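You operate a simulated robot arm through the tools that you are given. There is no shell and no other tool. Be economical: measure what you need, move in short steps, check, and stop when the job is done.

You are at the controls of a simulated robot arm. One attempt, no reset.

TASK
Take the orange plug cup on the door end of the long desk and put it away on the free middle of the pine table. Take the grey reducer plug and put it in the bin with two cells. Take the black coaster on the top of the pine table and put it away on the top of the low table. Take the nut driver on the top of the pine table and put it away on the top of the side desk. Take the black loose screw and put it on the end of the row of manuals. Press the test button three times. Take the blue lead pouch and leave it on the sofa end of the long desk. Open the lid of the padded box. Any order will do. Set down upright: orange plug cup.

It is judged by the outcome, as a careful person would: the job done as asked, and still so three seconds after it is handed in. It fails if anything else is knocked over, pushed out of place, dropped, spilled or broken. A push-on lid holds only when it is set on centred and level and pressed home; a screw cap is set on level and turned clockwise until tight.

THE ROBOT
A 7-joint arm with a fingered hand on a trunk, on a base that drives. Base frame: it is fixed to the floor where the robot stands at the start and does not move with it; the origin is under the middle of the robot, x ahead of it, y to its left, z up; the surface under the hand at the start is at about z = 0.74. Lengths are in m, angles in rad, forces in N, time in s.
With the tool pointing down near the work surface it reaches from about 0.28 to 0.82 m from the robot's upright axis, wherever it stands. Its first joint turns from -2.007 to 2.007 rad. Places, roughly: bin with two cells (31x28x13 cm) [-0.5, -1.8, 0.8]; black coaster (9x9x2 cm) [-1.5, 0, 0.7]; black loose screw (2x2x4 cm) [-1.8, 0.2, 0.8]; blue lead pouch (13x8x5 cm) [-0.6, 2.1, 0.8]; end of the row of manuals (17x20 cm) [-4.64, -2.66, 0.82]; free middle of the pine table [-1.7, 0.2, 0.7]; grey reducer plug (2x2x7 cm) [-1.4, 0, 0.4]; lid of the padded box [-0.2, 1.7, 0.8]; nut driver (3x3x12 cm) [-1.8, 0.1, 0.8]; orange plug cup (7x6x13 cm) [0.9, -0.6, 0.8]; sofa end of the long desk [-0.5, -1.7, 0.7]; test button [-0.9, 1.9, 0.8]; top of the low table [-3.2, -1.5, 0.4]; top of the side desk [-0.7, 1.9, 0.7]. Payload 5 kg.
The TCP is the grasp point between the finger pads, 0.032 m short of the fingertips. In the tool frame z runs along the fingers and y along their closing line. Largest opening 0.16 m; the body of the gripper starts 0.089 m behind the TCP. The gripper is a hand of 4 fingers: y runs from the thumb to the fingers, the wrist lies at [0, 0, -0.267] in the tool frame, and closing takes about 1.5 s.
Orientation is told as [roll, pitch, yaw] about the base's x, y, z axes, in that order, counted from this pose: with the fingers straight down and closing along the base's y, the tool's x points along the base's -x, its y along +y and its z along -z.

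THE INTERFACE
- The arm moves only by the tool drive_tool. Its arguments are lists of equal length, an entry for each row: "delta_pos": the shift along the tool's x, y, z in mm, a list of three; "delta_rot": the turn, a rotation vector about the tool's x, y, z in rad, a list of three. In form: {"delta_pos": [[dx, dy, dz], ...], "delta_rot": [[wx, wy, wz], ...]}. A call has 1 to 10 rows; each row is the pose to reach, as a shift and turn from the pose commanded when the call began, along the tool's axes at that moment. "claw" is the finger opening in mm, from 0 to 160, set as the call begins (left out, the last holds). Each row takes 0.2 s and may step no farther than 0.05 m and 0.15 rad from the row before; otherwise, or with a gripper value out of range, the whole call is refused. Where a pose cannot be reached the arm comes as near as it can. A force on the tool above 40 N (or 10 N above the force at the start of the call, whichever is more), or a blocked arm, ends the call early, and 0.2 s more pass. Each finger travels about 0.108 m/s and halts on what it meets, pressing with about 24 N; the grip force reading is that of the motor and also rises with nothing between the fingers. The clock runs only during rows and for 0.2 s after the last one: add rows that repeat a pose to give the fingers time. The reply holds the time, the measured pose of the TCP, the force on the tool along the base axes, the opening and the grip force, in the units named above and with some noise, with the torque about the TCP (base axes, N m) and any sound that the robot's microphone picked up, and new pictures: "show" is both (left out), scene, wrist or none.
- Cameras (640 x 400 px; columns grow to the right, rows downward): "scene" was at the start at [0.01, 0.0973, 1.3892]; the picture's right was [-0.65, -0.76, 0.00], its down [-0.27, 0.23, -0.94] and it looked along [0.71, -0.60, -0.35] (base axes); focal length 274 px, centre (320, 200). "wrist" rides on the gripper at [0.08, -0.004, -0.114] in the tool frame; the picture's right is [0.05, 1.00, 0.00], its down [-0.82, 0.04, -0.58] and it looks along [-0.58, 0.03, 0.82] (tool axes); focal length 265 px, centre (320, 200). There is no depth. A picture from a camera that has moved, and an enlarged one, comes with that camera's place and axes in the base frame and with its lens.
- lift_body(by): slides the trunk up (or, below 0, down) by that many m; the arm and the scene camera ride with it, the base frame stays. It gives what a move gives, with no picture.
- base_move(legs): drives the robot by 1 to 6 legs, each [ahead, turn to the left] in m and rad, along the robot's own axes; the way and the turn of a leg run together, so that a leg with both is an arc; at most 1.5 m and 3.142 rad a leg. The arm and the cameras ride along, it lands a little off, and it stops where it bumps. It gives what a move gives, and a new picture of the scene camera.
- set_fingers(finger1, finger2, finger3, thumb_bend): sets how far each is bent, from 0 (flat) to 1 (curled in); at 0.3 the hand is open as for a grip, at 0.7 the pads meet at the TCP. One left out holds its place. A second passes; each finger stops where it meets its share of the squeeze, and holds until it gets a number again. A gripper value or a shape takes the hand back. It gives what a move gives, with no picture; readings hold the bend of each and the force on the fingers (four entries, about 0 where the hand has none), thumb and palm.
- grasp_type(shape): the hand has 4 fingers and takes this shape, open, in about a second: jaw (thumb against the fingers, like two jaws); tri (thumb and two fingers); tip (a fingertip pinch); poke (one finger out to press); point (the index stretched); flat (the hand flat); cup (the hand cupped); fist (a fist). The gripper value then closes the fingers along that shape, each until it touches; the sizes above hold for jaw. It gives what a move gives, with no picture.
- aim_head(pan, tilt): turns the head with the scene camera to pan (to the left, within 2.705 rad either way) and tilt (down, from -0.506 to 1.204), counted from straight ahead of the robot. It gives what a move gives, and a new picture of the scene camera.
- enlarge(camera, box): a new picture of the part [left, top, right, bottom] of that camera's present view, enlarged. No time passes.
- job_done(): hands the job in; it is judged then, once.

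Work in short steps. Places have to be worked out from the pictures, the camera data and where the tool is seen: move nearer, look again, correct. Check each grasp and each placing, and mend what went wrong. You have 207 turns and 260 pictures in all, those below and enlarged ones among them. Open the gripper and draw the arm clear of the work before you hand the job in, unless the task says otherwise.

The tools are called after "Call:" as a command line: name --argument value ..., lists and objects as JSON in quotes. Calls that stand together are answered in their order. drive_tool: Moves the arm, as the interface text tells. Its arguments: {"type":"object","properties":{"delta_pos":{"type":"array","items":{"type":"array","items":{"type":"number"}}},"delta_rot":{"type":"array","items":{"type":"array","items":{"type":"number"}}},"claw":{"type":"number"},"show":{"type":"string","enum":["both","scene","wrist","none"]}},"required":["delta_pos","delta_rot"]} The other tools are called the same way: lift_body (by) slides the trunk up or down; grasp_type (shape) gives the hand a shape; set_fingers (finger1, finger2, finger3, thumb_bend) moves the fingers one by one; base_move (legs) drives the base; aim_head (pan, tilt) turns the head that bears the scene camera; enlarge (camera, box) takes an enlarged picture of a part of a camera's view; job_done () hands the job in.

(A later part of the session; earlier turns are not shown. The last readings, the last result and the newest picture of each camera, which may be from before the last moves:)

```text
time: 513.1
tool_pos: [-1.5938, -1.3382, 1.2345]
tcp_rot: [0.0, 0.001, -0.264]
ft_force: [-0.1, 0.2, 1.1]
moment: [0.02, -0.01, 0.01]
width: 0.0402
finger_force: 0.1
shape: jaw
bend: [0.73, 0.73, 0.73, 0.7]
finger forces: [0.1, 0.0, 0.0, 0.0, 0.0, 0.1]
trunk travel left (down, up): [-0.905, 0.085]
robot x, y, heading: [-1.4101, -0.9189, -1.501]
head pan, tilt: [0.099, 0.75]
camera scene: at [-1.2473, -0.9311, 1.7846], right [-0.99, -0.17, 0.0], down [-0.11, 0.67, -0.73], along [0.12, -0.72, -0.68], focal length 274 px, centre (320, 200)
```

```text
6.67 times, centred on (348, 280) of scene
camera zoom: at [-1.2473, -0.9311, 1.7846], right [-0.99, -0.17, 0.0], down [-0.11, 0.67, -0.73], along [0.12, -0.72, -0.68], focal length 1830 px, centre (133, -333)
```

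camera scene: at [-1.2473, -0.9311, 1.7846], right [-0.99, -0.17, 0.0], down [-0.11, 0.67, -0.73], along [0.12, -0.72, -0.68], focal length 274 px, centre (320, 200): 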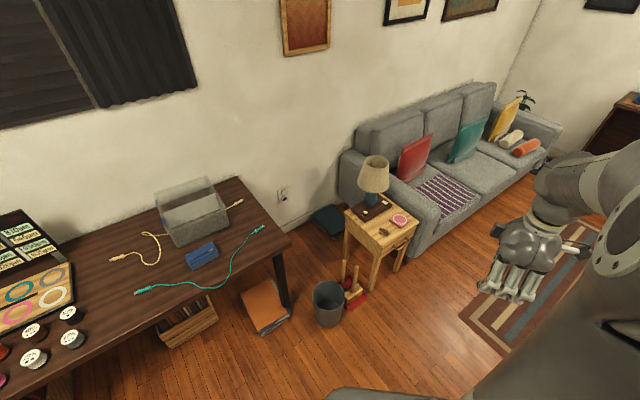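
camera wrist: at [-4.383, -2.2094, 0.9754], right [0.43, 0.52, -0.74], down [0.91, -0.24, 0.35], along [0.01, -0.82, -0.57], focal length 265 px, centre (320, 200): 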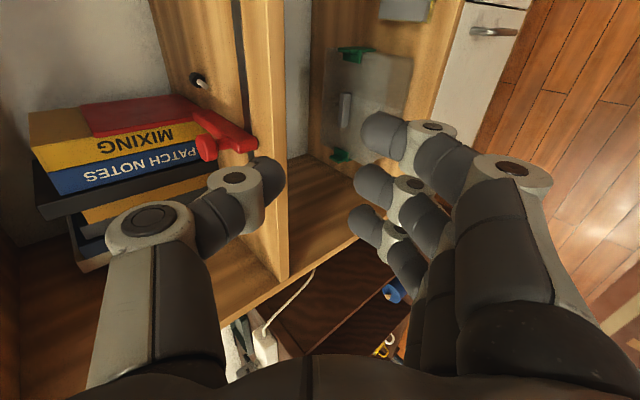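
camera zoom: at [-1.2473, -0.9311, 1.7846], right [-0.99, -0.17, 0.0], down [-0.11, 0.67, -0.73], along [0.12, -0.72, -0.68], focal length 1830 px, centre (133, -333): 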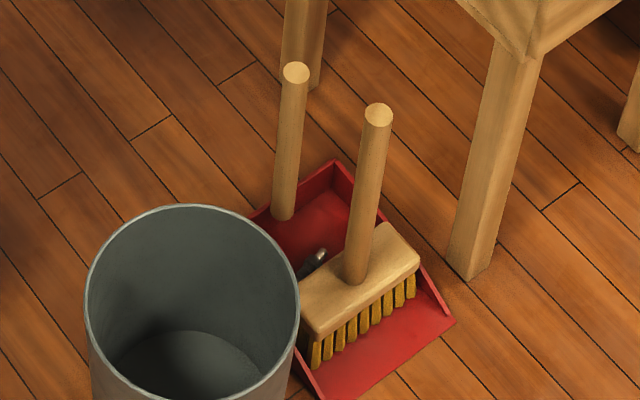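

The plug sits behind the brush block, between the brush handle (A) and the pan handle (B). The clean way: lift the brush by its handle, set it aside, retrieve the plug, and put the brush back. I drive closer and swing the hand over.

Call:
base_move --legs '[[0.25, 0.0]]'

Call:
drive_tool --delta_pos '[[-29, -14, 0], [-58, -28, 0], [-88, -42, 0], [-117, -56, 0], [-147, -70, 0], [-176, -84, 0], [-205, -98, 0], [-235, -112, 0], [-264, -127, 0], [-294, -141, 0]]' --delta_rot '[[0, 0, 0.148], [0, 0, 0.296], [0, 0, 0.444], [0, 0, 0.592], [0, 0, 0.74], [0, 0, 0.888], [0, 0, 1.036], [0, 0, 1.184], [0, 0, 1.332], [0, 0, 1.48]]' --claw 70 --show "none"

```text
time: 515.0
tool_pos: [-1.5757, -1.5957, 1.2334]
tcp_rot: [0.002, -0.001, -0.265]
ft_force: [0.7, -0.2, 0.8]
moment: [0.04, -0.02, 0.0]
width: 0.0401
finger_force: 0.1
shape: jaw
bend: [0.73, 0.73, 0.73, 0.7]
finger forces: [0.0, 0.0, 0.0, 0.0, 0.1, 0.1]
trunk travel left (down, up): [-0.905, 0.085]
robot x, y, heading: [-1.3963, -1.1741, -1.502]
head pan, tilt: [0.099, 0.75]
camera scene: at [-1.229, -1.1891, 1.7846], right [-0.99, -0.17, 0.0], down [-0.12, 0.67, -0.73], along [0.12, -0.72, -0.68], focal length 274 px, centre (320, 200)
```

scene: 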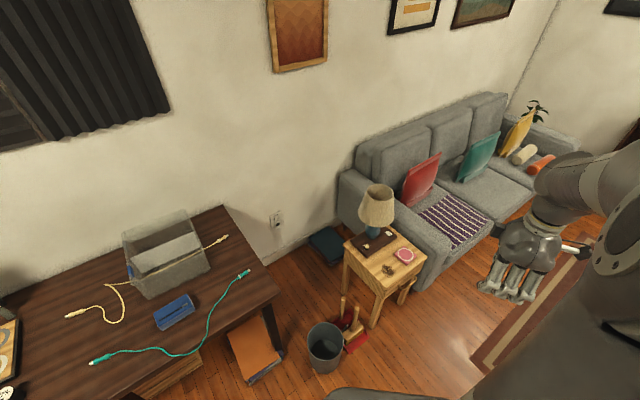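

```text
time: 517.2
tool_pos: [-1.3261, -1.8085, 1.2327]
tcp_rot: [0.0, 0.002, -1.744]
ft_force: [0.0, -0.2, 0.8]
moment: [0.04, 0.03, -0.03]
width: 0.0697
finger_force: 0.0
shape: jaw
bend: [0.73, 0.73, 0.73, 0.7]
finger forces: [0.0, 0.1, 0.0, 0.1, 0.0, 0.0]
trunk travel left (down, up): [-0.905, 0.085]
robot x, y, heading: [-1.3948, -1.1788, -1.5]
head pan, tilt: [0.099, 0.75]
```

Call:
drive_tool --delta_pos '[[-12, 5, 0], [-24, 10, 0], [-36, 15, 0], [-47, 21, 0], [-47, 21, 0]]' --delta_rot '[[0, 0, 0.148], [0, 0, 0.296], [0, 0, 0.444], [0, 0, 0.6], [0, 0, 0.6]]' --show "none"

Call:
lift_body --by -0.4

Call:
lift_body --by -0.34

Call:
enlarge --camera "wrist" --box '[0, 0, 640, 400]'

```text
refused: row 4 steps farther than a row can; nothing moved
```

```text
time: 521.0
tool_pos: [-1.3285, -1.8073, 0.8322]
tcp_rot: [0.0, 0.0, -1.742]
ft_force: [0.8, -0.1, 0.2]
moment: [-0.02, -0.01, -0.02]
width: 0.0695
finger_force: 0.0
shape: jaw
bend: [0.73, 0.73, 0.73, 0.7]
finger forces: [0.0, 0.1, 0.0, 0.0, 0.1, 0.0]
trunk travel left (down, up): [-0.505, 0.485]
robot x, y, heading: [-1.3934, -1.177, -1.502]
head pan, tilt: [0.099, 0.75]
```

```text
time: 524.4
tool_pos: [-1.3286, -1.8072, 0.4942]
tcp_rot: [0.001, 0.001, -1.743]
ft_force: [0.0, -0.7, -0.8]
moment: [0.02, -0.01, 0.01]
width: 0.0697
finger_force: 0.0
shape: jaw
bend: [0.73, 0.73, 0.73, 0.7]
finger forces: [0.0, 0.0, 0.0, 0.0, 0.0, 0.1]
trunk travel left (down, up): [-0.165, 0.825]
robot x, y, heading: [-1.3961, -1.1827, -1.497]
head pan, tilt: [0.099, 0.75]
```

```text
1.00 times, centred on (320, 200) of wrist (not enlarged: the box is as wide or as high as the picture)
camera zoom: at [-1.3188, -1.7278, 0.6066], right [0.99, -0.12, 0.0], down [-0.1, -0.81, 0.58], along [-0.07, -0.57, -0.82], focal length 265 px, centre (320, 200)
```

zoom: 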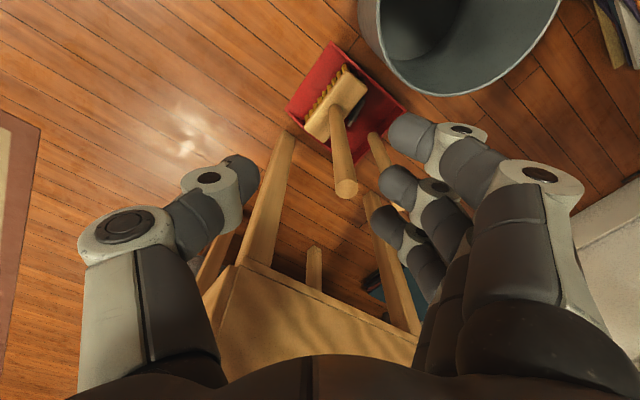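

Clear view: handle A top at (-1.305,-1.901,0.34). I move over it and descend to grip its top.

Call:
drive_tool --delta_pos '[[-30, 14, 0], [-60, 28, 10], [-89, 41, 25], [-89, 41, 70], [-89, 41, 115], [-89, 41, 150], [-89, 41, 180], [-89, 41, 180]]' --delta_rot '[[0, 0, 0], [0, 0, 0], [0, 0, 0], [0, 0, 0], [0, 0, 0], [0, 0, 0], [0, 0, 0], [0, 0, 0]]' --show "wrist"

```text
time: 526.2
tool_pos: [-1.3062, -1.9002, 0.3155]
tcp_rot: [-0.001, 0.001, -1.743]
ft_force: [0.3, 0.4, -0.1]
moment: [0.0, 0.02, -0.02]
width: 0.0692
finger_force: 0.1
shape: jaw
bend: [0.73, 0.73, 0.73, 0.7]
finger forces: [0.0, 0.0, 0.1, 0.0, 0.0, 0.1]
trunk travel left (down, up): [-0.165, 0.825]
robot x, y, heading: [-1.3925, -1.1754, -1.501]
head pan, tilt: [0.099, 0.75]
camera wrist: at [-1.2962, -1.8215, 0.4289], right [0.99, -0.12, 0.0], down [-0.1, -0.81, 0.58], along [-0.07, -0.57, -0.82], focal length 265 px, centre (320, 200)
```

wrist: 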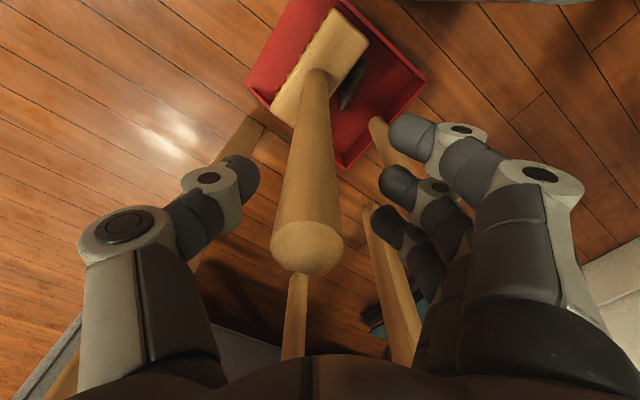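

Handle is between the pads. Close on it.

Call:
drive_tool --delta_pos '[[0, 0, 0], [0, 0, 0], [0, 0, 0], [0, 0, 0], [0, 0, 0]]' --delta_rot '[[0, 0, 0], [0, 0, 0], [0, 0, 0], [0, 0, 0], [0, 0, 0]]' --claw 5 --show "none"

Call:
drive_tool --delta_pos '[[0, 0, -10], [0, 0, -25], [0, 0, -45]]' --delta_rot '[[0, 0, 0], [0, 0, 0], [0, 0, 0]]' --show "wrist"

```text
time: 527.4
tool_pos: [-1.3059, -1.9011, 0.3158]
tcp_rot: [0.0, 0.0, -1.743]
ft_force: [0.4, -0.2, -0.7]
moment: [-0.02, -0.05, -0.02]
width: 0.004
finger_force: 24.1
shape: jaw
bend: [0.71, 0.71, 0.69, 0.7]
finger forces: [11.8, 8.5, 0.0, 0.0, 19.4, 0.0]
trunk travel left (down, up): [-0.165, 0.825]
robot x, y, heading: [-1.395, -1.1736, -1.495]
head pan, tilt: [0.099, 0.75]
```

```text
time: 528.2
tool_pos: [-1.3043, -1.9014, 0.3573]
tcp_rot: [0.0, 0.002, -1.747]
ft_force: [0.4, -0.4, -2.6]
moment: [-0.01, 0.0, 0.0]
width: 0.0034
finger_force: 23.7
shape: jaw
bend: [0.71, 0.7, 0.69, 0.7]
finger forces: [12.8, 8.6, 0.0, 0.0, 19.6, 0.1]
trunk travel left (down, up): [-0.165, 0.825]
robot x, y, heading: [-1.3953, -1.1757, -1.5]
head pan, tilt: [0.099, 0.75]
camera wrist: at [-1.2939, -1.8219, 0.4706], right [0.99, -0.12, 0.0], down [-0.1, -0.81, 0.58], along [-0.07, -0.57, -0.82], focal length 265 px, centre (320, 200)
```

wrist: 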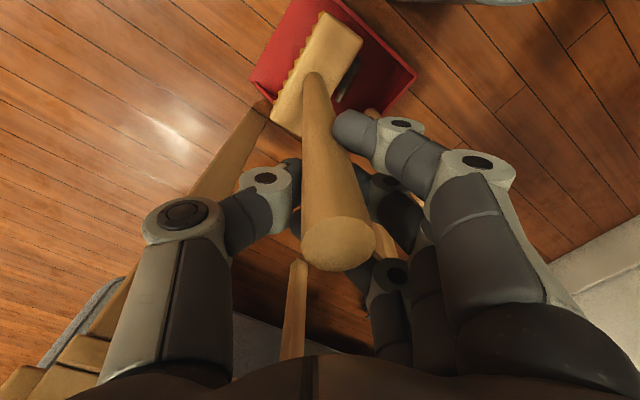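

Brush lifted cleanly. I move it to open floor at about (-1.50,-1.62) and set it down.

Call:
drive_tool --delta_pos '[[0, 0, -45], [15, -15, -60], [45, -45, -60], [78, -78, -60], [111, -111, -60], [144, -144, -60], [177, -177, -60], [210, -210, -60], [242, -242, -60], [242, -242, -30]]' --delta_rot '[[0, 0, 0], [0, 0, 0], [0, 0, 0], [0, 0, 0], [0, 0, 0], [0, 0, 0], [0, 0, 0], [0, 0, 0], [0, 0, 0], [0, 0, 0]]' --show "none"

Call:
drive_tool --delta_pos '[[0, 0, 25], [0, 0, 50], [0, 0, 62], [0, 0, 68], [0, 0, 72], [0, 0, 75], [0, 0, 78], [0, 0, 81]]' --delta_rot '[[0, 0, 0], [0, 0, 0], [0, 0, 0], [0, 0, 0], [0, 0, 0], [0, 0, 0], [0, 0, 0], [0, 0, 0]]' --show "wrist"

```text
time: 530.4
tool_pos: [-1.4992, -1.6244, 0.3913]
tcp_rot: [0.001, 0.001, -1.744]
ft_force: [1.0, -0.4, -2.5]
moment: [-0.16, -0.03, 0.0]
width: 0.0034
finger_force: 23.8
shape: jaw
bend: [0.7, 0.7, 0.69, 0.7]
finger forces: [13.7, 10.0, 0.0, 0.0, 19.2, 0.1]
trunk travel left (down, up): [-0.165, 0.825]
robot x, y, heading: [-1.3939, -1.1773, -1.502]
head pan, tilt: [0.099, 0.75]
```

```text
time: 532.2
tool_pos: [-1.5039, -1.6266, 0.311]
tcp_rot: [-0.002, -0.011, -1.749]
ft_force: [-4.6, -2.6, 24.2]
moment: [0.29, -0.1, 0.04]
width: 0.0061
finger_force: 24.7
shape: jaw
bend: [0.72, 0.71, 0.69, 0.71]
finger forces: [18.9, 10.3, 0.0, 0.0, 29.6, 0.0]
trunk travel left (down, up): [-0.165, 0.825]
robot x, y, heading: [-1.3928, -1.1783, -1.502]
head pan, tilt: [0.099, 0.75]
stopped in row 8: the force on the tool passed its limit at 42 N (the readings are from after the stop); the commanded pose is now the measured one
camera wrist: at [-1.4934, -1.5451, 0.424], right [0.99, -0.13, 0.0], down [-0.1, -0.8, 0.59], along [-0.08, -0.58, -0.81], focal length 265 px, centre (320, 200)
```

wrist: 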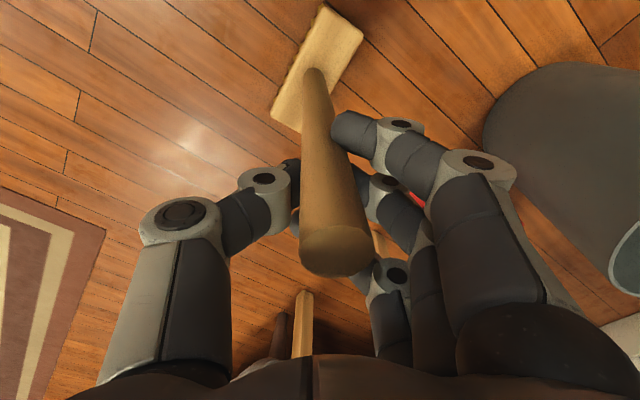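

Set on the floor. Release and rise clear of the handle.

Call:
drive_tool --delta_pos '[[0, 0, -2], [0, 0, -2], [0, 0, -2], [0, 0, -2]]' --delta_rot '[[0, 0, 0], [0, 0, 0], [0, 0, 0], [0, 0, 0]]' --claw 75 --show "none"

Call:
drive_tool --delta_pos '[[0, 0, -30], [0, 0, -75], [0, 0, -115], [-40, 20, -120], [-80, 45, -120], [-120, 70, -120], [-150, 100, -120], [-150, 145, -120], [-150, 185, -120]]' --delta_rot '[[0, 0, 0], [0, 0, 0], [0, 0, 0], [0, 0, 0], [0, 0, 0], [0, 0, 0], [0, 0, 0], [0, 0, 0], [0, 0, 0]]' --show "wrist"

```text
time: 533.2
tool_pos: [-1.5027, -1.6244, 0.3109]
tcp_rot: [-0.001, -0.005, -1.748]
ft_force: [0.4, 0.2, 0.2]
moment: [-0.01, 0.02, -0.03]
width: 0.0745
finger_force: 0.0
shape: jaw
bend: [0.73, 0.73, 0.73, 0.7]
finger forces: [0.1, 0.0, 0.1, 0.0, 0.0, 0.0]
trunk travel left (down, up): [-0.165, 0.825]
robot x, y, heading: [-1.3935, -1.1761, -1.499]
head pan, tilt: [0.099, 0.75]
```

```text
time: 535.2
tool_pos: [-1.3447, -1.8014, 0.4317]
tcp_rot: [0.001, -0.005, -1.746]
ft_force: [-0.3, 0.2, 0.4]
moment: [-0.01, -0.03, -0.03]
width: 0.0742
finger_force: 0.0
shape: jaw
bend: [0.73, 0.73, 0.73, 0.7]
finger forces: [0.0, 0.0, 0.1, 0.0, 0.0, 0.0]
trunk travel left (down, up): [-0.165, 0.825]
robot x, y, heading: [-1.3932, -1.1792, -1.496]
head pan, tilt: [0.099, 0.75]
camera wrist: at [-1.3355, -1.7214, 0.5456], right [0.99, -0.12, 0.0], down [-0.1, -0.81, 0.58], along [-0.07, -0.58, -0.81], focal length 265 px, centre (320, 200)
```

wrist: 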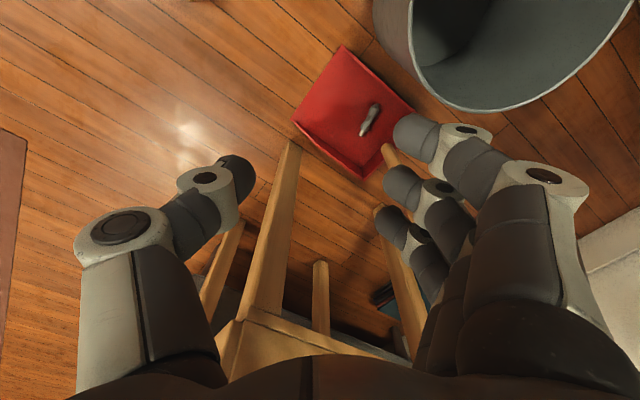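

The plug lies free in the pan at (-1.258,-1.913). I position the hand above it with a yaw that keeps the camera clear of the basket and the fingers clear of the pan handle.

Call:
drive_tool --delta_pos '[[-21, 27, 0], [-43, 54, 0], [-64, 81, 0], [-85, 108, 0], [-85, 108, 40], [-85, 108, 40]]' --delta_rot '[[0, 0, -0.05], [0, 0, -0.1], [0, 0, -0.15], [0, 0, -0.21], [0, 0, -0.21], [0, 0, -0.21]]' --claw 60 --show "none"

Call:
lift_body --by -0.16

Call:
enlarge --camera "wrist" --box '[0, 0, 640, 400]'

```text
time: 536.6
tool_pos: [-1.2546, -1.9067, 0.3917]
tcp_rot: [-0.003, -0.005, -1.537]
ft_force: [0.3, -0.1, -0.1]
moment: [0.01, 0.0, 0.01]
width: 0.0606
finger_force: 0.0
shape: jaw
bend: [0.73, 0.73, 0.73, 0.7]
finger forces: [0.0, 0.0, 0.0, 0.1, 0.0, 0.0]
trunk travel left (down, up): [-0.165, 0.825]
robot x, y, heading: [-1.3958, -1.177, -1.5]
head pan, tilt: [0.099, 0.75]
```

```text
time: 538.5
tool_pos: [-1.256, -1.9065, 0.2332]
tcp_rot: [-0.004, -0.004, -1.535]
ft_force: [0.0, -0.5, 0.0]
moment: [0.04, 0.02, 0.01]
width: 0.0608
finger_force: 0.0
shape: jaw
bend: [0.73, 0.73, 0.73, 0.7]
finger forces: [0.1, 0.0, 0.0, 0.0, 0.0, 0.1]
trunk travel left (down, up): [-0.005, 0.985]
robot x, y, heading: [-1.3968, -1.1775, -1.503]
head pan, tilt: [0.099, 0.75]
```

```text
1.00 times, centred on (320, 200) of wrist (not enlarged: the box is as wide or as high as the picture)
camera zoom: at [-1.2623, -1.8266, 0.346], right [1.0, 0.09, 0.0], down [0.07, -0.81, 0.58], along [0.05, -0.58, -0.81], focal length 265 px, centre (320, 200)
```

zoom: 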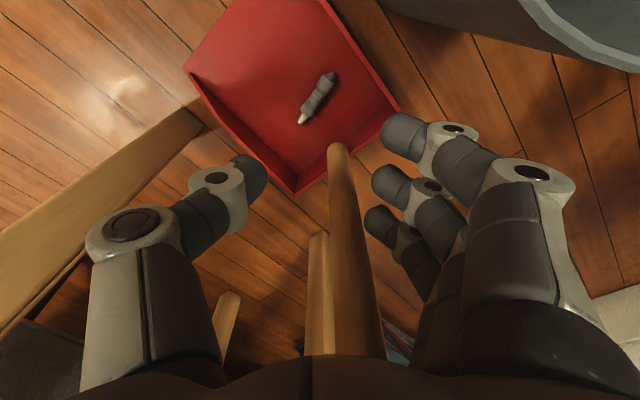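

Plug is centred between the pads and handle B is clear behind. I descend to the pan.

Call:
drive_tool --delta_pos '[[0, -4, 40], [0, -4, 80], [0, -4, 120], [0, -4, 155], [0, -4, 175], [0, -4, 183], [0, -4, 187], [0, -4, 187]]' --delta_rot '[[0, 0, 0], [0, 0, 0], [0, 0, 0], [0, 0, 0], [0, 0, 0], [0, 0, 0], [0, 0, 0], [0, 0, 0]]' --show "wrist"

```text
time: 539.9
tool_pos: [-1.2624, -1.9104, 0.0578]
tcp_rot: [-0.005, -0.015, -1.536]
ft_force: [-0.2, 2.2, 18.5]
moment: [-0.9, -0.22, 0.36]
width: 0.0588
finger_force: 0.0
shape: jaw
bend: [0.74, 0.73, 0.74, 0.7]
finger forces: [15.5, 0.0, 2.6, 0.0, 0.0, 10.7]
trunk travel left (down, up): [-0.005, 0.985]
robot x, y, heading: [-1.3958, -1.1747, -1.503]
head pan, tilt: [0.099, 0.75]
stopped in row 7: the force on the tool passed its limit at 40 N (the readings are from after the stop); the commanded pose is now the measured one
camera wrist: at [-1.2707, -1.8306, 0.1696], right [1.0, 0.09, 0.0], down [0.07, -0.8, 0.59], along [0.05, -0.59, -0.81], focal length 265 px, centre (320, 200)
```

wrist: 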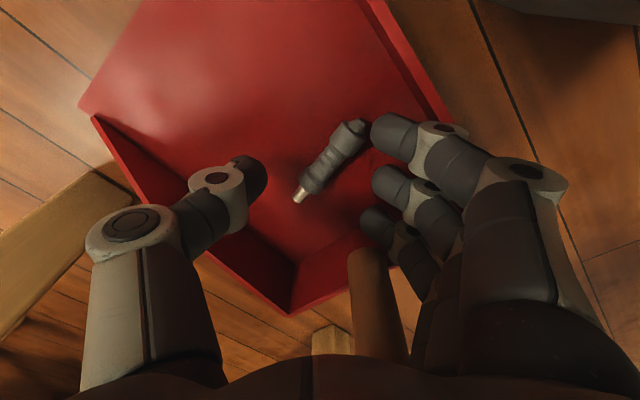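

Finger 1 touched the pan wall and the palm brushed handle B. I raise a little, shift 12 mm toward me, narrow the opening, and go down again.

Call:
drive_tool --delta_pos '[[0, 0, -12], [6, 2, -12], [13, 2, -10], [13, 2, 0], [13, 2, 6], [13, 2, 10], [13, 2, 13]]' --delta_rot '[[0, 0, 0], [0.005, 0.015, 0], [0.005, 0.015, 0], [0.005, 0.015, 0], [0.005, 0.015, 0], [0.005, 0.015, 0], [0.005, 0.015, 0]]' --claw 48 --show "wrist"

```text
time: 541.5
tool_pos: [-1.2623, -1.8962, 0.0412]
tcp_rot: [-0.009, 0.005, -1.535]
ft_force: [0.7, 0.8, 0.4]
moment: [-0.14, 0.04, 0.08]
width: 0.0486
finger_force: 0.0
shape: jaw
bend: [0.73, 0.73, 0.73, 0.7]
finger forces: [0.1, 0.0, 0.0, 0.0, 0.0, 1.0]
trunk travel left (down, up): [-0.005, 0.985]
robot x, y, heading: [-1.3936, -1.1762, -1.498]
head pan, tilt: [0.099, 0.75]
camera wrist: at [-1.2674, -1.8178, 0.1545], right [1.0, 0.09, -0.01], down [0.08, -0.82, 0.57], along [0.04, -0.57, -0.82], focal length 265 px, centre (320, 200)
```

wrist: 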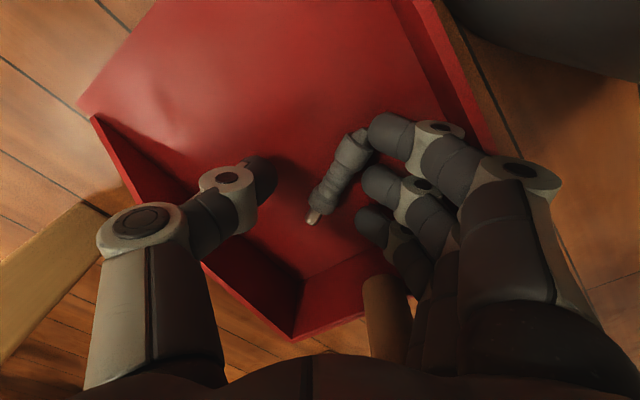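

Now at z 0.041 with the plug between thumb and fingers. Close.

Call:
drive_tool --delta_pos '[[0, 0, 0], [0, 0, 0], [0, 0, 0], [0, 0, 0], [0, 0, 0]]' --delta_rot '[[0, 0, 0], [0, 0, 0], [0, 0, 0], [0, 0, 0], [0, 0, 0]]' --claw 0 --show "wrist"

```text
time: 542.7
tool_pos: [-1.2619, -1.8978, 0.0407]
tcp_rot: [-0.009, 0.005, -1.54]
ft_force: [-1.1, 1.4, 1.6]
moment: [-0.1, 0.07, 0.05]
width: 0.0029
finger_force: 23.9
shape: jaw
bend: [0.71, 0.71, 0.7, 0.7]
finger forces: [4.6, 8.6, 6.8, 0.0, 16.2, 0.9]
trunk travel left (down, up): [-0.005, 0.985]
robot x, y, heading: [-1.3937, -1.1772, -1.497]
head pan, tilt: [0.099, 0.75]
camera wrist: at [-1.2681, -1.8184, 0.1554], right [1.0, 0.08, -0.01], down [0.07, -0.82, 0.57], along [0.04, -0.57, -0.82], focal length 265 px, centre (320, 200)
```

wrist: 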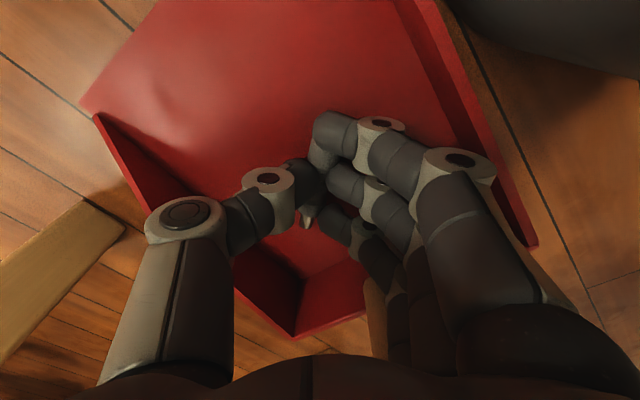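

Firm jaw grip with all fingers. Lift straight up.

Call:
drive_tool --delta_pos '[[0, 0, -20], [0, 0, -50], [0, 0, -90], [0, 0, -130], [0, 0, -175]]' --delta_rot '[[0, 0, 0], [0, 0, 0], [0, 0, 0], [0, 0, 0], [0, 0, 0]]' --show "wrist"

```text
time: 543.9
tool_pos: [-1.2613, -1.8983, 0.2153]
tcp_rot: [-0.009, 0.007, -1.537]
ft_force: [0.9, 0.4, -1.9]
moment: [-0.03, 0.03, 0.03]
width: 0.0006
finger_force: 24.5
shape: jaw
bend: [0.72, 0.71, 0.7, 0.72]
finger forces: [0.0, 7.5, 5.9, 0.0, 13.7, 0.0]
trunk travel left (down, up): [-0.005, 0.985]
robot x, y, heading: [-1.3935, -1.1802, -1.501]
head pan, tilt: [0.099, 0.75]
camera wrist: at [-1.2671, -1.8178, 0.3296], right [1.0, 0.08, -0.01], down [0.07, -0.82, 0.57], along [0.04, -0.57, -0.82], focal length 265 px, centre (320, 200)
```

wrist: 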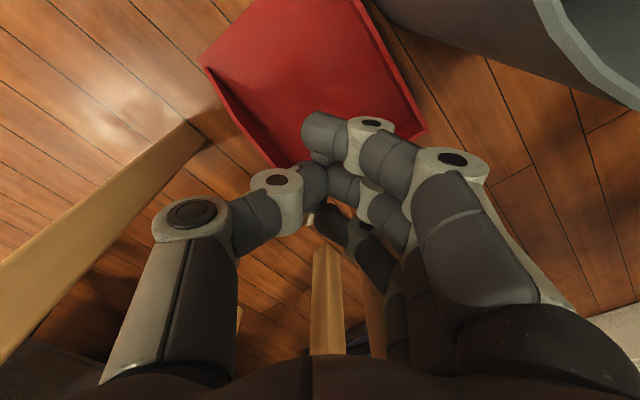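

The pan is empty – the plug is held. Raise the trunk in two steps.

Call:
lift_body --by 0.4

Call:
lift_body --by 0.4

```text
time: 547.7
tool_pos: [-1.2601, -1.8966, 0.6165]
tcp_rot: [-0.009, 0.002, -1.537]
ft_force: [0.1, 0.3, -0.3]
moment: [0.0, 0.0, 0.01]
width: 0.0006
finger_force: 23.6
shape: jaw
bend: [0.72, 0.71, 0.7, 0.72]
finger forces: [0.0, 7.5, 6.0, 0.1, 13.6, 0.0]
trunk travel left (down, up): [-0.405, 0.585]
robot x, y, heading: [-1.3925, -1.1765, -1.501]
head pan, tilt: [0.099, 0.75]
```

```text
time: 551.6
tool_pos: [-1.26, -1.8968, 1.0168]
tcp_rot: [-0.008, 0.003, -1.54]
ft_force: [1.1, 0.2, -1.3]
moment: [0.0, 0.01, -0.02]
width: 0.0004
finger_force: 23.7
shape: jaw
bend: [0.72, 0.71, 0.7, 0.72]
finger forces: [0.0, 7.6, 6.0, 0.1, 13.6, 0.0]
trunk travel left (down, up): [-0.805, 0.185]
robot x, y, heading: [-1.3963, -1.1796, -1.499]
head pan, tilt: [0.099, 0.75]
```

Held. I back away from the brush, then approach the desk in front of the bin.

Call:
lift_body --by 0.12

Call:
base_move --legs '[[-0.2, 0.0], [0.0, 1.124], [0.45, 0.0], [0.0, -0.409]]'

```text
time: 553.1
tool_pos: [-1.2608, -1.8974, 1.136]
tcp_rot: [-0.008, 0.004, -1.537]
ft_force: [0.3, 0.4, -0.4]
moment: [0.0, 0.01, 0.03]
width: 0.0003
finger_force: 24.8
shape: jaw
bend: [0.72, 0.71, 0.7, 0.72]
finger forces: [0.0, 7.5, 6.1, 0.0, 13.7, 0.1]
trunk travel left (down, up): [-0.925, 0.065]
robot x, y, heading: [-1.3933, -1.175, -1.501]
head pan, tilt: [0.099, 0.75]
```

```text
time: 561.0
tool_pos: [-0.4242, -1.603, 1.1361]
tcp_rot: [-0.008, 0.004, -0.827]
ft_force: [-0.3, -0.4, -1.0]
moment: [0.07, -0.01, -0.04]
width: 0.0004
finger_force: 24.1
shape: jaw
bend: [0.72, 0.71, 0.7, 0.72]
finger forces: [0.0, 7.4, 6.1, 0.0, 13.4, 0.0]
trunk travel left (down, up): [-0.925, 0.065]
robot x, y, heading: [-0.9944, -1.1417, -0.793]
head pan, tilt: [0.099, 0.75]
camera scene: at [-0.8617, -1.0437, 1.8047], right [-0.64, -0.77, 0.0], down [-0.53, 0.44, -0.73], along [0.56, -0.47, -0.68], focal length 274 px, centre (320, 200)
```

scene: 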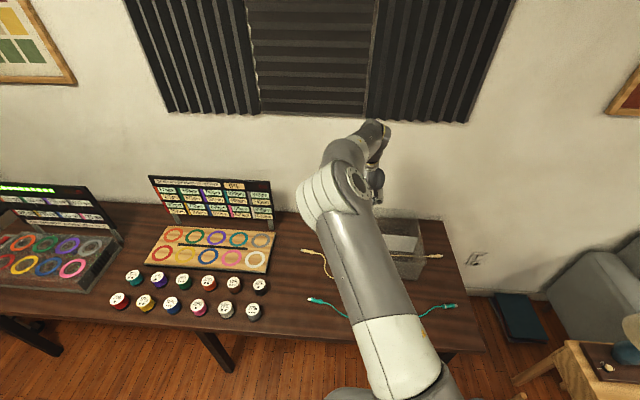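

I shift over the bin and lower to z≈1.0 to see the cells.

Call:
drive_tool --delta_pos '[[-14, -35, 0], [-28, -70, 10], [-42, -105, 20], [-56, -140, 40], [-69, -176, 60], [-69, -176, 100], [-69, -176, 130], [-69, -176, 130]]' --delta_rot '[[0, 0, 0], [0, 0, 0], [0, 0, 0], [0, 0, 0], [0, 0, 0], [0, 0, 0], [0, 0, 0], [0, 0, 0]]' --show "wrist"

```text
time: 562.8
tool_pos: [-0.51, -1.7743, 1.0083]
tcp_rot: [-0.01, 0.004, -0.83]
ft_force: [-0.5, 0.2, 0.5]
moment: [-0.02, 0.06, 0.03]
width: 0.0005
finger_force: 23.7
shape: jaw
bend: [0.72, 0.71, 0.7, 0.72]
finger forces: [0.0, 7.2, 6.0, 0.1, 13.0, 0.1]
trunk travel left (down, up): [-0.925, 0.065]
robot x, y, heading: [-0.9977, -1.1426, -0.794]
head pan, tilt: [0.099, 0.75]
camera wrist: at [-0.5666, -1.7182, 1.1216], right [0.7, 0.71, -0.01], down [0.59, -0.57, 0.57], along [0.4, -0.41, -0.82], focal length 265 px, centre (320, 200)
```

wrist: 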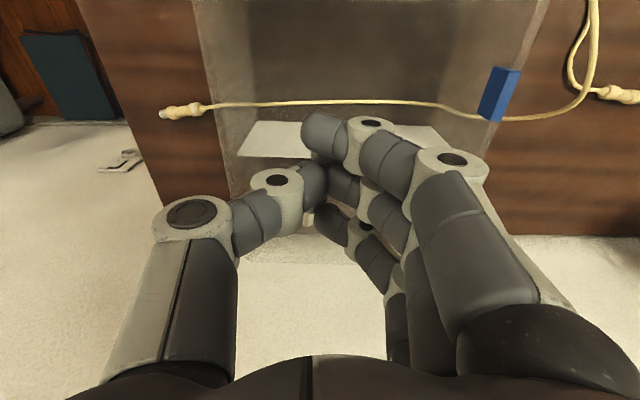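

Divider at n≈0.885 with a cord over the rim at n≈0.866; the front cell spans n≈0.77–0.88. I centre over the front cell and lower to the rim level.

Call:
drive_tool --delta_pos '[[20, 14, 0], [40, 28, 20], [60, 40, 45], [60, 40, 75], [60, 40, 90], [60, 40, 90]]' --delta_rot '[[0, 0, 0], [0, 0, 0], [0, 0, 0], [0, 0, 0], [0, 0, 0], [0, 0, 0]]' --show "wrist"

```text
time: 564.2
tool_pos: [-0.5217, -1.7023, 0.9148]
tcp_rot: [-0.01, 0.003, -0.831]
ft_force: [-0.6, 0.2, 0.0]
moment: [0.02, -0.01, 0.01]
width: 0.0006
finger_force: 23.5
shape: jaw
bend: [0.72, 0.71, 0.7, 0.72]
finger forces: [0.0, 7.3, 5.7, 0.0, 12.6, 0.0]
trunk travel left (down, up): [-0.925, 0.065]
robot x, y, heading: [-0.9928, -1.1429, -0.794]
head pan, tilt: [0.099, 0.75]
camera wrist: at [-0.5781, -1.6461, 1.0289], right [0.7, 0.71, -0.01], down [0.59, -0.57, 0.57], along [0.4, -0.41, -0.82], focal length 265 px, centre (320, 200)
```

wrist: 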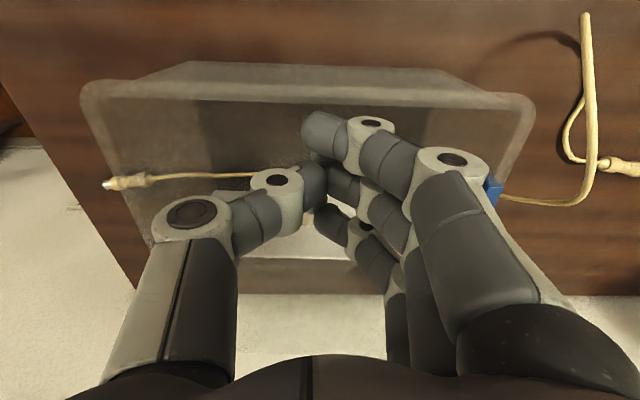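

A cord crosses right below the fingers; the rear cell (n≈0.89–1.04) is free of it. I raise, edge the base forward 0.12 m, and use that cell.

Call:
drive_tool --delta_pos '[[0, 0, -45], [0, 0, -90]]' --delta_rot '[[0, 0, 0], [0, 0, 0]]' --show "none"

Call:
base_move --legs '[[0.12, 0.0]]'

Call:
enlarge --camera "wrist" --box '[0, 0, 640, 400]'

```text
time: 564.8
tool_pos: [-0.5229, -1.7067, 1.009]
tcp_rot: [-0.008, 0.004, -0.829]
ft_force: [0.1, -0.1, -0.1]
moment: [0.03, 0.03, 0.02]
width: 0.0005
finger_force: 23.4
shape: jaw
bend: [0.72, 0.71, 0.7, 0.72]
finger forces: [0.1, 7.2, 5.8, 0.0, 12.4, 0.0]
trunk travel left (down, up): [-0.925, 0.065]
robot x, y, heading: [-0.9909, -1.1428, -0.794]
head pan, tilt: [0.099, 0.75]
```

```text
time: 566.0
tool_pos: [-0.4365, -1.7965, 1.0059]
tcp_rot: [-0.01, 0.007, -0.831]
ft_force: [-0.1, -0.5, -1.2]
moment: [0.02, 0.05, -0.01]
width: 0.0005
finger_force: 24.5
shape: jaw
bend: [0.72, 0.71, 0.7, 0.72]
finger forces: [0.1, 7.3, 5.8, 0.1, 12.5, 0.0]
trunk travel left (down, up): [-0.925, 0.065]
robot x, y, heading: [-0.9089, -1.2328, -0.792]
head pan, tilt: [0.099, 0.75]
camera scene: at [-0.7734, -1.1324, 1.8045], right [-0.64, -0.77, 0.0], down [-0.53, 0.44, -0.73], along [0.56, -0.47, -0.68], focal length 274 px, centre (320, 200)
```

scene: 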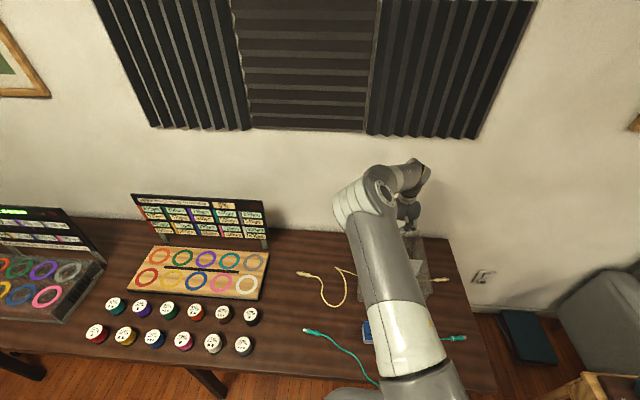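

```text
1.00 times, centred on (320, 200) of wrist (not enlarged: the box is as wide or as high as the picture)
camera zoom: at [-0.4933, -1.7395, 1.1207], right [0.7, 0.71, -0.01], down [0.59, -0.57, 0.57], along [0.4, -0.41, -0.82], focal length 265 px, centre (320, 200)
```

zoom: 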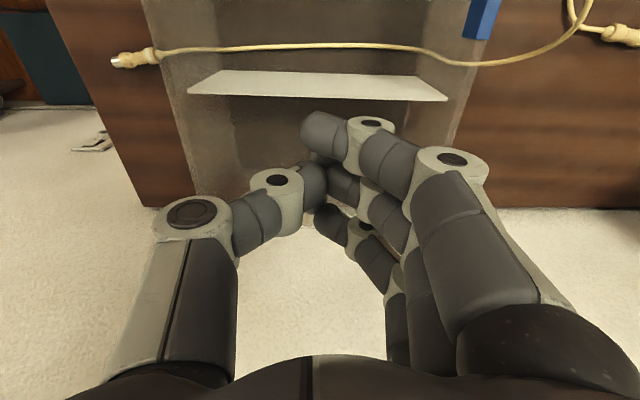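

TCP is 3 cm behind the divider. I move 27 mm further back to centre over the rear cell and lower into it.

Call:
drive_tool --delta_pos '[[-14, 0, 0], [-27, 0, 20], [-27, 0, 60], [-27, 0, 100], [-27, 0, 130], [-27, 0, 150], [-27, 0, 150]]' --delta_rot '[[0, 0, 0], [0, 0, 0], [0, 0, 0], [0, 0, 0], [0, 0, 0], [0, 0, 0], [0, 0, 0]]' --show "wrist"

```text
time: 567.6
tool_pos: [-0.4177, -1.8152, 0.8566]
tcp_rot: [-0.01, 0.003, -0.831]
ft_force: [0.8, -0.9, -0.8]
moment: [-0.01, 0.02, -0.01]
width: 0.0008
finger_force: 23.8
shape: jaw
bend: [0.72, 0.71, 0.7, 0.72]
finger forces: [1.2, 7.4, 5.8, 0.1, 12.5, 0.0]
trunk travel left (down, up): [-0.925, 0.065]
robot x, y, heading: [-0.9067, -1.2317, -0.792]
head pan, tilt: [0.099, 0.75]
camera wrist: at [-0.4751, -1.7591, 0.9703], right [0.7, 0.71, -0.01], down [0.59, -0.57, 0.57], along [0.4, -0.41, -0.82], focal length 265 px, centre (320, 200)
```

wrist: 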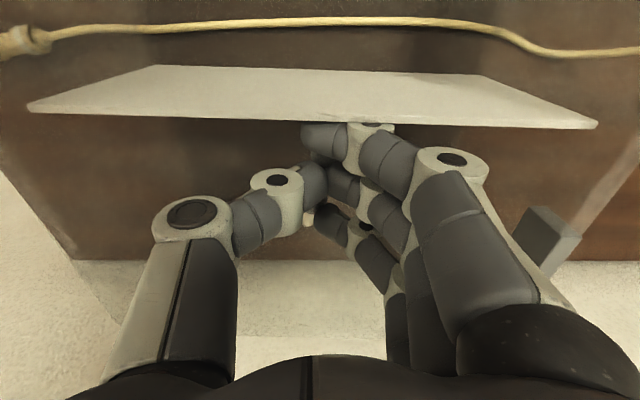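

Finger 1 grazes the divider; shift 8 mm back, lower 30 mm, and release.

Call:
drive_tool --delta_pos '[[-8, 0, 0], [-8, 0, 15], [-8, 0, 30], [-8, 0, 30]]' --delta_rot '[[0, 0, 0], [0, 0, 0], [0, 0, 0], [0, 0, 0]]' --show "none"

```text
time: 568.6
tool_pos: [-0.4173, -1.8203, 0.8272]
tcp_rot: [-0.008, 0.004, -0.83]
ft_force: [0.0, 0.0, -0.1]
moment: [0.02, 0.0, 0.03]
width: 0.0005
finger_force: 24.5
shape: jaw
bend: [0.72, 0.71, 0.7, 0.72]
finger forces: [0.0, 7.3, 5.8, 0.0, 12.5, 0.0]
trunk travel left (down, up): [-0.925, 0.065]
robot x, y, heading: [-0.9065, -1.2281, -0.794]
head pan, tilt: [0.099, 0.75]
```

Call:
drive_tool --delta_pos '[[0, 0, 8], [0, 0, 16], [0, 0, 22], [0, 0, 22]]' --delta_rot '[[0, 0, 0], [0, 0, 0], [0, 0, 0], [0, 0, 0]]' --show "none"

Call:
drive_tool --delta_pos '[[0, 0, 0], [0, 0, 0], [0, 0, 0], [0, 0, 0]]' --delta_rot '[[0, 0, 0], [0, 0, 0], [0, 0, 0], [0, 0, 0]]' --claw 45 --show "wrist"

```text
time: 569.6
tool_pos: [-0.4173, -1.8205, 0.8056]
tcp_rot: [-0.009, 0.004, -0.831]
ft_force: [-0.5, -0.2, -0.1]
moment: [-0.03, 0.03, 0.01]
width: 0.0007
finger_force: 24.0
shape: jaw
bend: [0.72, 0.71, 0.7, 0.72]
finger forces: [0.0, 7.4, 5.9, 0.1, 12.5, 0.0]
trunk travel left (down, up): [-0.925, 0.065]
robot x, y, heading: [-0.906, -1.2284, -0.794]
head pan, tilt: [0.099, 0.75]
```

```text
time: 570.6
tool_pos: [-0.4177, -1.8203, 0.8062]
tcp_rot: [-0.009, 0.002, -0.829]
ft_force: [0.8, -0.6, -0.2]
moment: [0.0, 0.01, -0.03]
width: 0.0445
finger_force: 0.0
shape: jaw
bend: [0.73, 0.73, 0.73, 0.7]
finger forces: [0.0, 0.1, 0.0, 0.0, 0.0, 0.0]
trunk travel left (down, up): [-0.925, 0.065]
robot x, y, heading: [-0.9069, -1.2321, -0.789]
head pan, tilt: [0.099, 0.75]
camera wrist: at [-0.4735, -1.7644, 0.9193], right [0.7, 0.71, -0.01], down [0.59, -0.57, 0.57], along [0.4, -0.41, -0.82], focal length 265 px, centre (320, 200)
```

wrist: 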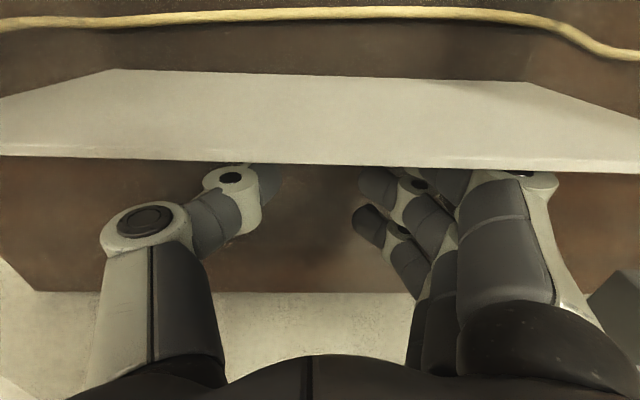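

Released. Raise straight out and look.

Call:
drive_tool --delta_pos '[[0, 0, -30], [0, 0, -75], [0, 0, -120], [0, 0, -165], [0, 0, -200]]' --delta_rot '[[0, 0, 0], [0, 0, 0], [0, 0, 0], [0, 0, 0], [0, 0, 0]]' --show "wrist"

```text
time: 571.8
tool_pos: [-0.4161, -1.822, 1.0058]
tcp_rot: [-0.008, 0.005, -0.831]
ft_force: [0.6, -0.3, 0.0]
moment: [-0.01, 0.0, 0.0]
width: 0.0445
finger_force: 0.1
shape: jaw
bend: [0.73, 0.73, 0.73, 0.7]
finger forces: [0.0, 0.1, 0.0, 0.0, 0.0, 0.1]
trunk travel left (down, up): [-0.925, 0.065]
robot x, y, heading: [-0.9077, -1.2353, -0.792]
head pan, tilt: [0.099, 0.75]
camera wrist: at [-0.4724, -1.7666, 1.1203], right [0.7, 0.71, -0.01], down [0.59, -0.57, 0.57], along [0.4, -0.41, -0.82], focal length 265 px, centre (320, 200)
```

wrist: 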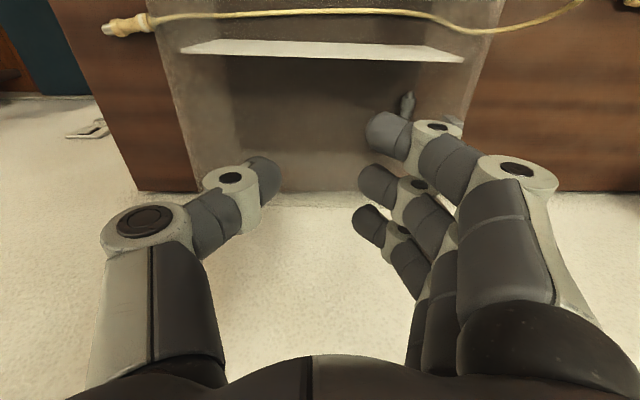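

The plug rests in the rear cell. Now I must put the brush back. Retract the arm, then drive back toward it.

Call:
drive_tool --delta_pos '[[45, 0, -20], [90, 0, -40], [135, 0, -60], [180, 0, -80], [225, 0, -80]]' --delta_rot '[[0, 0, 0], [0, 0, 0], [0, 0, 0], [0, 0, 0], [0, 0, 0]]' --claw 75 --show "none"

Call:
base_move --legs '[[-0.3, 0.0], [0.0, 0.49], [-0.305, 0.0], [0.0, -1.2], [0.25, 0.0]]'

```text
time: 573.0
tool_pos: [-0.5651, -1.6527, 1.088]
tcp_rot: [-0.008, 0.003, -0.829]
ft_force: [0.6, 0.2, 0.5]
moment: [-0.06, -0.01, -0.02]
width: 0.0744
finger_force: 0.0
shape: jaw
bend: [0.73, 0.73, 0.73, 0.7]
finger forces: [0.0, 0.0, 0.1, 0.1, 0.1, 0.1]
trunk travel left (down, up): [-0.925, 0.065]
robot x, y, heading: [-0.9041, -1.2322, -0.791]
head pan, tilt: [0.099, 0.75]
```

```text
time: 582.6
tool_pos: [-1.4051, -1.7183, 1.0877]
tcp_rot: [-0.009, 0.006, -1.541]
ft_force: [0.4, -0.3, -0.1]
moment: [0.04, 0.0, -0.02]
width: 0.0742
finger_force: 0.0
shape: jaw
bend: [0.73, 0.73, 0.73, 0.7]
finger forces: [0.0, 0.1, 0.0, 0.0, 0.1, 0.0]
trunk travel left (down, up): [-0.925, 0.065]
robot x, y, heading: [-1.3884, -1.1745, -1.508]
head pan, tilt: [0.099, 0.75]
camera scene: at [-1.2245, -1.1859, 1.8046], right [-0.99, -0.17, 0.0], down [-0.11, 0.67, -0.73], along [0.12, -0.72, -0.68], focal length 274 px, centre (320, 200)
```

scene: 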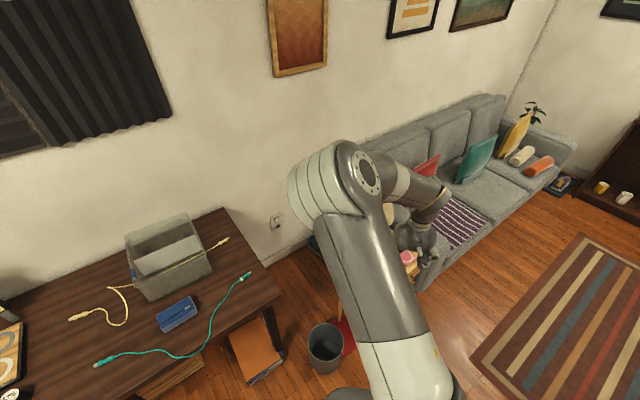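

Same pose as before. I move over the brush handle and lower the trunk partway.

Call:
drive_tool --delta_pos '[[24, -24, 0], [48, -48, 0], [72, -72, 0], [96, -95, 0], [96, -95, 0]]' --delta_rot '[[0, 0, 0.05], [0, 0, 0.1], [0, 0, 0.15], [0, 0, 0.207], [0, 0, 0.207]]' --show "none"

Call:
lift_body --by -0.4

Call:
lift_body --by -0.2

Call:
enlarge --camera "wrist" --box '[0, 0, 640, 400]'

```text
time: 583.8
tool_pos: [-1.5056, -1.6247, 1.087]
tcp_rot: [-0.012, 0.002, -1.748]
ft_force: [-0.3, 0.0, -0.2]
moment: [0.0, 0.01, 0.0]
width: 0.0745
finger_force: 0.1
shape: jaw
bend: [0.73, 0.73, 0.73, 0.7]
finger forces: [0.0, 0.0, 0.0, 0.0, 0.0, 0.0]
trunk travel left (down, up): [-0.925, 0.065]
robot x, y, heading: [-1.3898, -1.173, -1.506]
head pan, tilt: [0.099, 0.75]
```

```text
time: 587.6
tool_pos: [-1.5059, -1.6255, 0.6876]
tcp_rot: [-0.009, 0.001, -1.749]
ft_force: [-0.1, 0.4, -0.9]
moment: [0.01, 0.02, 0.02]
width: 0.0742
finger_force: 0.0
shape: jaw
bend: [0.73, 0.73, 0.73, 0.7]
finger forces: [0.1, 0.0, 0.1, 0.0, 0.0, 0.1]
trunk travel left (down, up): [-0.525, 0.465]
robot x, y, heading: [-1.3905, -1.1779, -1.501]
head pan, tilt: [0.099, 0.75]
```

```text
time: 589.8
tool_pos: [-1.5057, -1.6255, 0.489]
tcp_rot: [-0.012, 0.001, -1.748]
ft_force: [-1.0, 0.6, -0.3]
moment: [-0.02, 0.02, 0.0]
width: 0.0745
finger_force: 0.1
shape: jaw
bend: [0.73, 0.73, 0.73, 0.7]
finger forces: [0.0, 0.0, 0.0, 0.0, 0.1, 0.0]
trunk travel left (down, up): [-0.325, 0.665]
robot x, y, heading: [-1.386, -1.1747, -1.499]
head pan, tilt: [0.099, 0.75]
```

```text
1.00 times, centred on (320, 200) of wrist (not enlarged: the box is as wide or as high as the picture)
camera zoom: at [-1.4947, -1.5461, 0.6018], right [0.99, -0.13, -0.01], down [-0.1, -0.81, 0.58], along [-0.08, -0.57, -0.82], focal length 265 px, centre (320, 200)
```

zoom: 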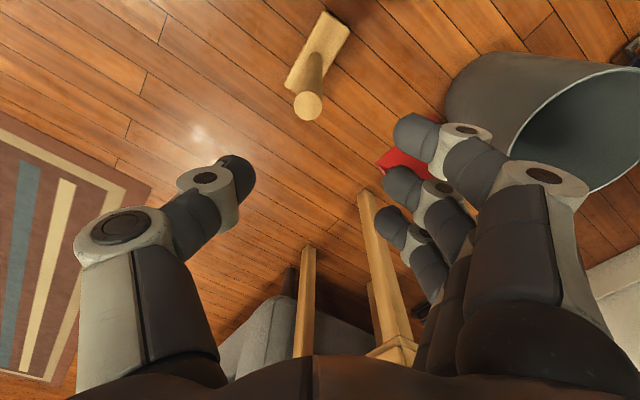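

Brush still stands; handle slightly left. Descend onto it and close.

Call:
drive_tool --delta_pos '[[5, -8, 45], [5, -8, 90], [5, -8, 135], [5, -8, 175], [5, -8, 175]]' --delta_rot '[[0.006, 0, 0], [0.012, 0, 0], [0.012, 0, 0], [0.012, 0, 0], [0.012, 0, 0]]' --show "none"

Call:
drive_tool --delta_pos '[[0, 0, 0], [0, 0, 0], [0, 0, 0], [0, 0, 0], [0, 0, 0]]' --delta_rot '[[0, 0, 0], [0, 0, 0], [0, 0, 0], [0, 0, 0], [0, 0, 0]]' --claw 5 --show "none"

```text
time: 591.0
tool_pos: [-1.5173, -1.621, 0.3136]
tcp_rot: [-0.024, 0.004, -1.751]
ft_force: [0.4, -0.8, -0.8]
moment: [0.02, 0.02, 0.04]
width: 0.0742
finger_force: 0.1
shape: jaw
bend: [0.73, 0.73, 0.73, 0.7]
finger forces: [0.0, 0.1, 0.1, 0.1, 0.0, 0.0]
trunk travel left (down, up): [-0.325, 0.665]
robot x, y, heading: [-1.3885, -1.1745, -1.505]
head pan, tilt: [0.099, 0.75]
```

```text
time: 592.2
tool_pos: [-1.517, -1.6197, 0.3142]
tcp_rot: [-0.021, 0.001, -1.75]
ft_force: [-0.2, 0.0, 0.4]
moment: [-0.04, -0.15, -0.02]
width: 0.0038
finger_force: 24.2
shape: jaw
bend: [0.67, 0.71, 0.68, 0.7]
finger forces: [3.3, 13.7, 0.0, 0.1, 16.4, 0.1]
trunk travel left (down, up): [-0.325, 0.665]
robot x, y, heading: [-1.387, -1.1744, -1.507]
head pan, tilt: [0.099, 0.75]
```

Gripped. Lift and carry the brush back over the pan.

Call:
drive_tool --delta_pos '[[0, 0, -48], [0, 0, -96], [-30, 30, -110], [-59, 60, -110], [-89, 91, -110], [-118, 121, -110], [-148, 152, -110], [-178, 182, -110], [-207, 213, -110], [-237, 243, -110]]' --delta_rot '[[0, 0, 0], [0, 0, 0], [0, 0, 0], [0, 0, 0], [0, 0, 0], [0, 0, 0], [0, 0, 0], [0, 0, 0], [0, 0, 0], [0, 0, 0]]' --show "wrist"

```text
time: 594.4
tool_pos: [-1.3113, -1.8927, 0.4152]
tcp_rot: [-0.023, 0.004, -1.749]
ft_force: [-1.0, 0.1, -2.5]
moment: [-0.16, -0.12, 0.01]
width: 0.0031
finger_force: 24.4
shape: jaw
bend: [0.68, 0.71, 0.68, 0.71]
finger forces: [5.3, 13.8, 0.0, 0.0, 14.5, 0.0]
trunk travel left (down, up): [-0.325, 0.665]
robot x, y, heading: [-1.3919, -1.1779, -1.502]
head pan, tilt: [0.099, 0.75]
camera wrist: at [-1.2987, -1.8151, 0.5289], right [0.99, -0.13, -0.02], down [-0.09, -0.81, 0.57], along [-0.09, -0.57, -0.82], focal length 265 px, centre (320, 200)
```

wrist: 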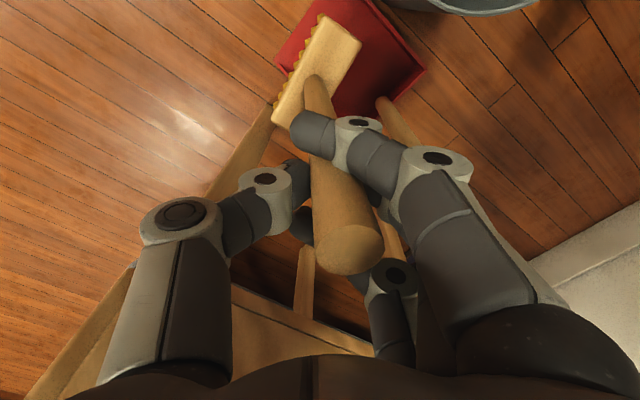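

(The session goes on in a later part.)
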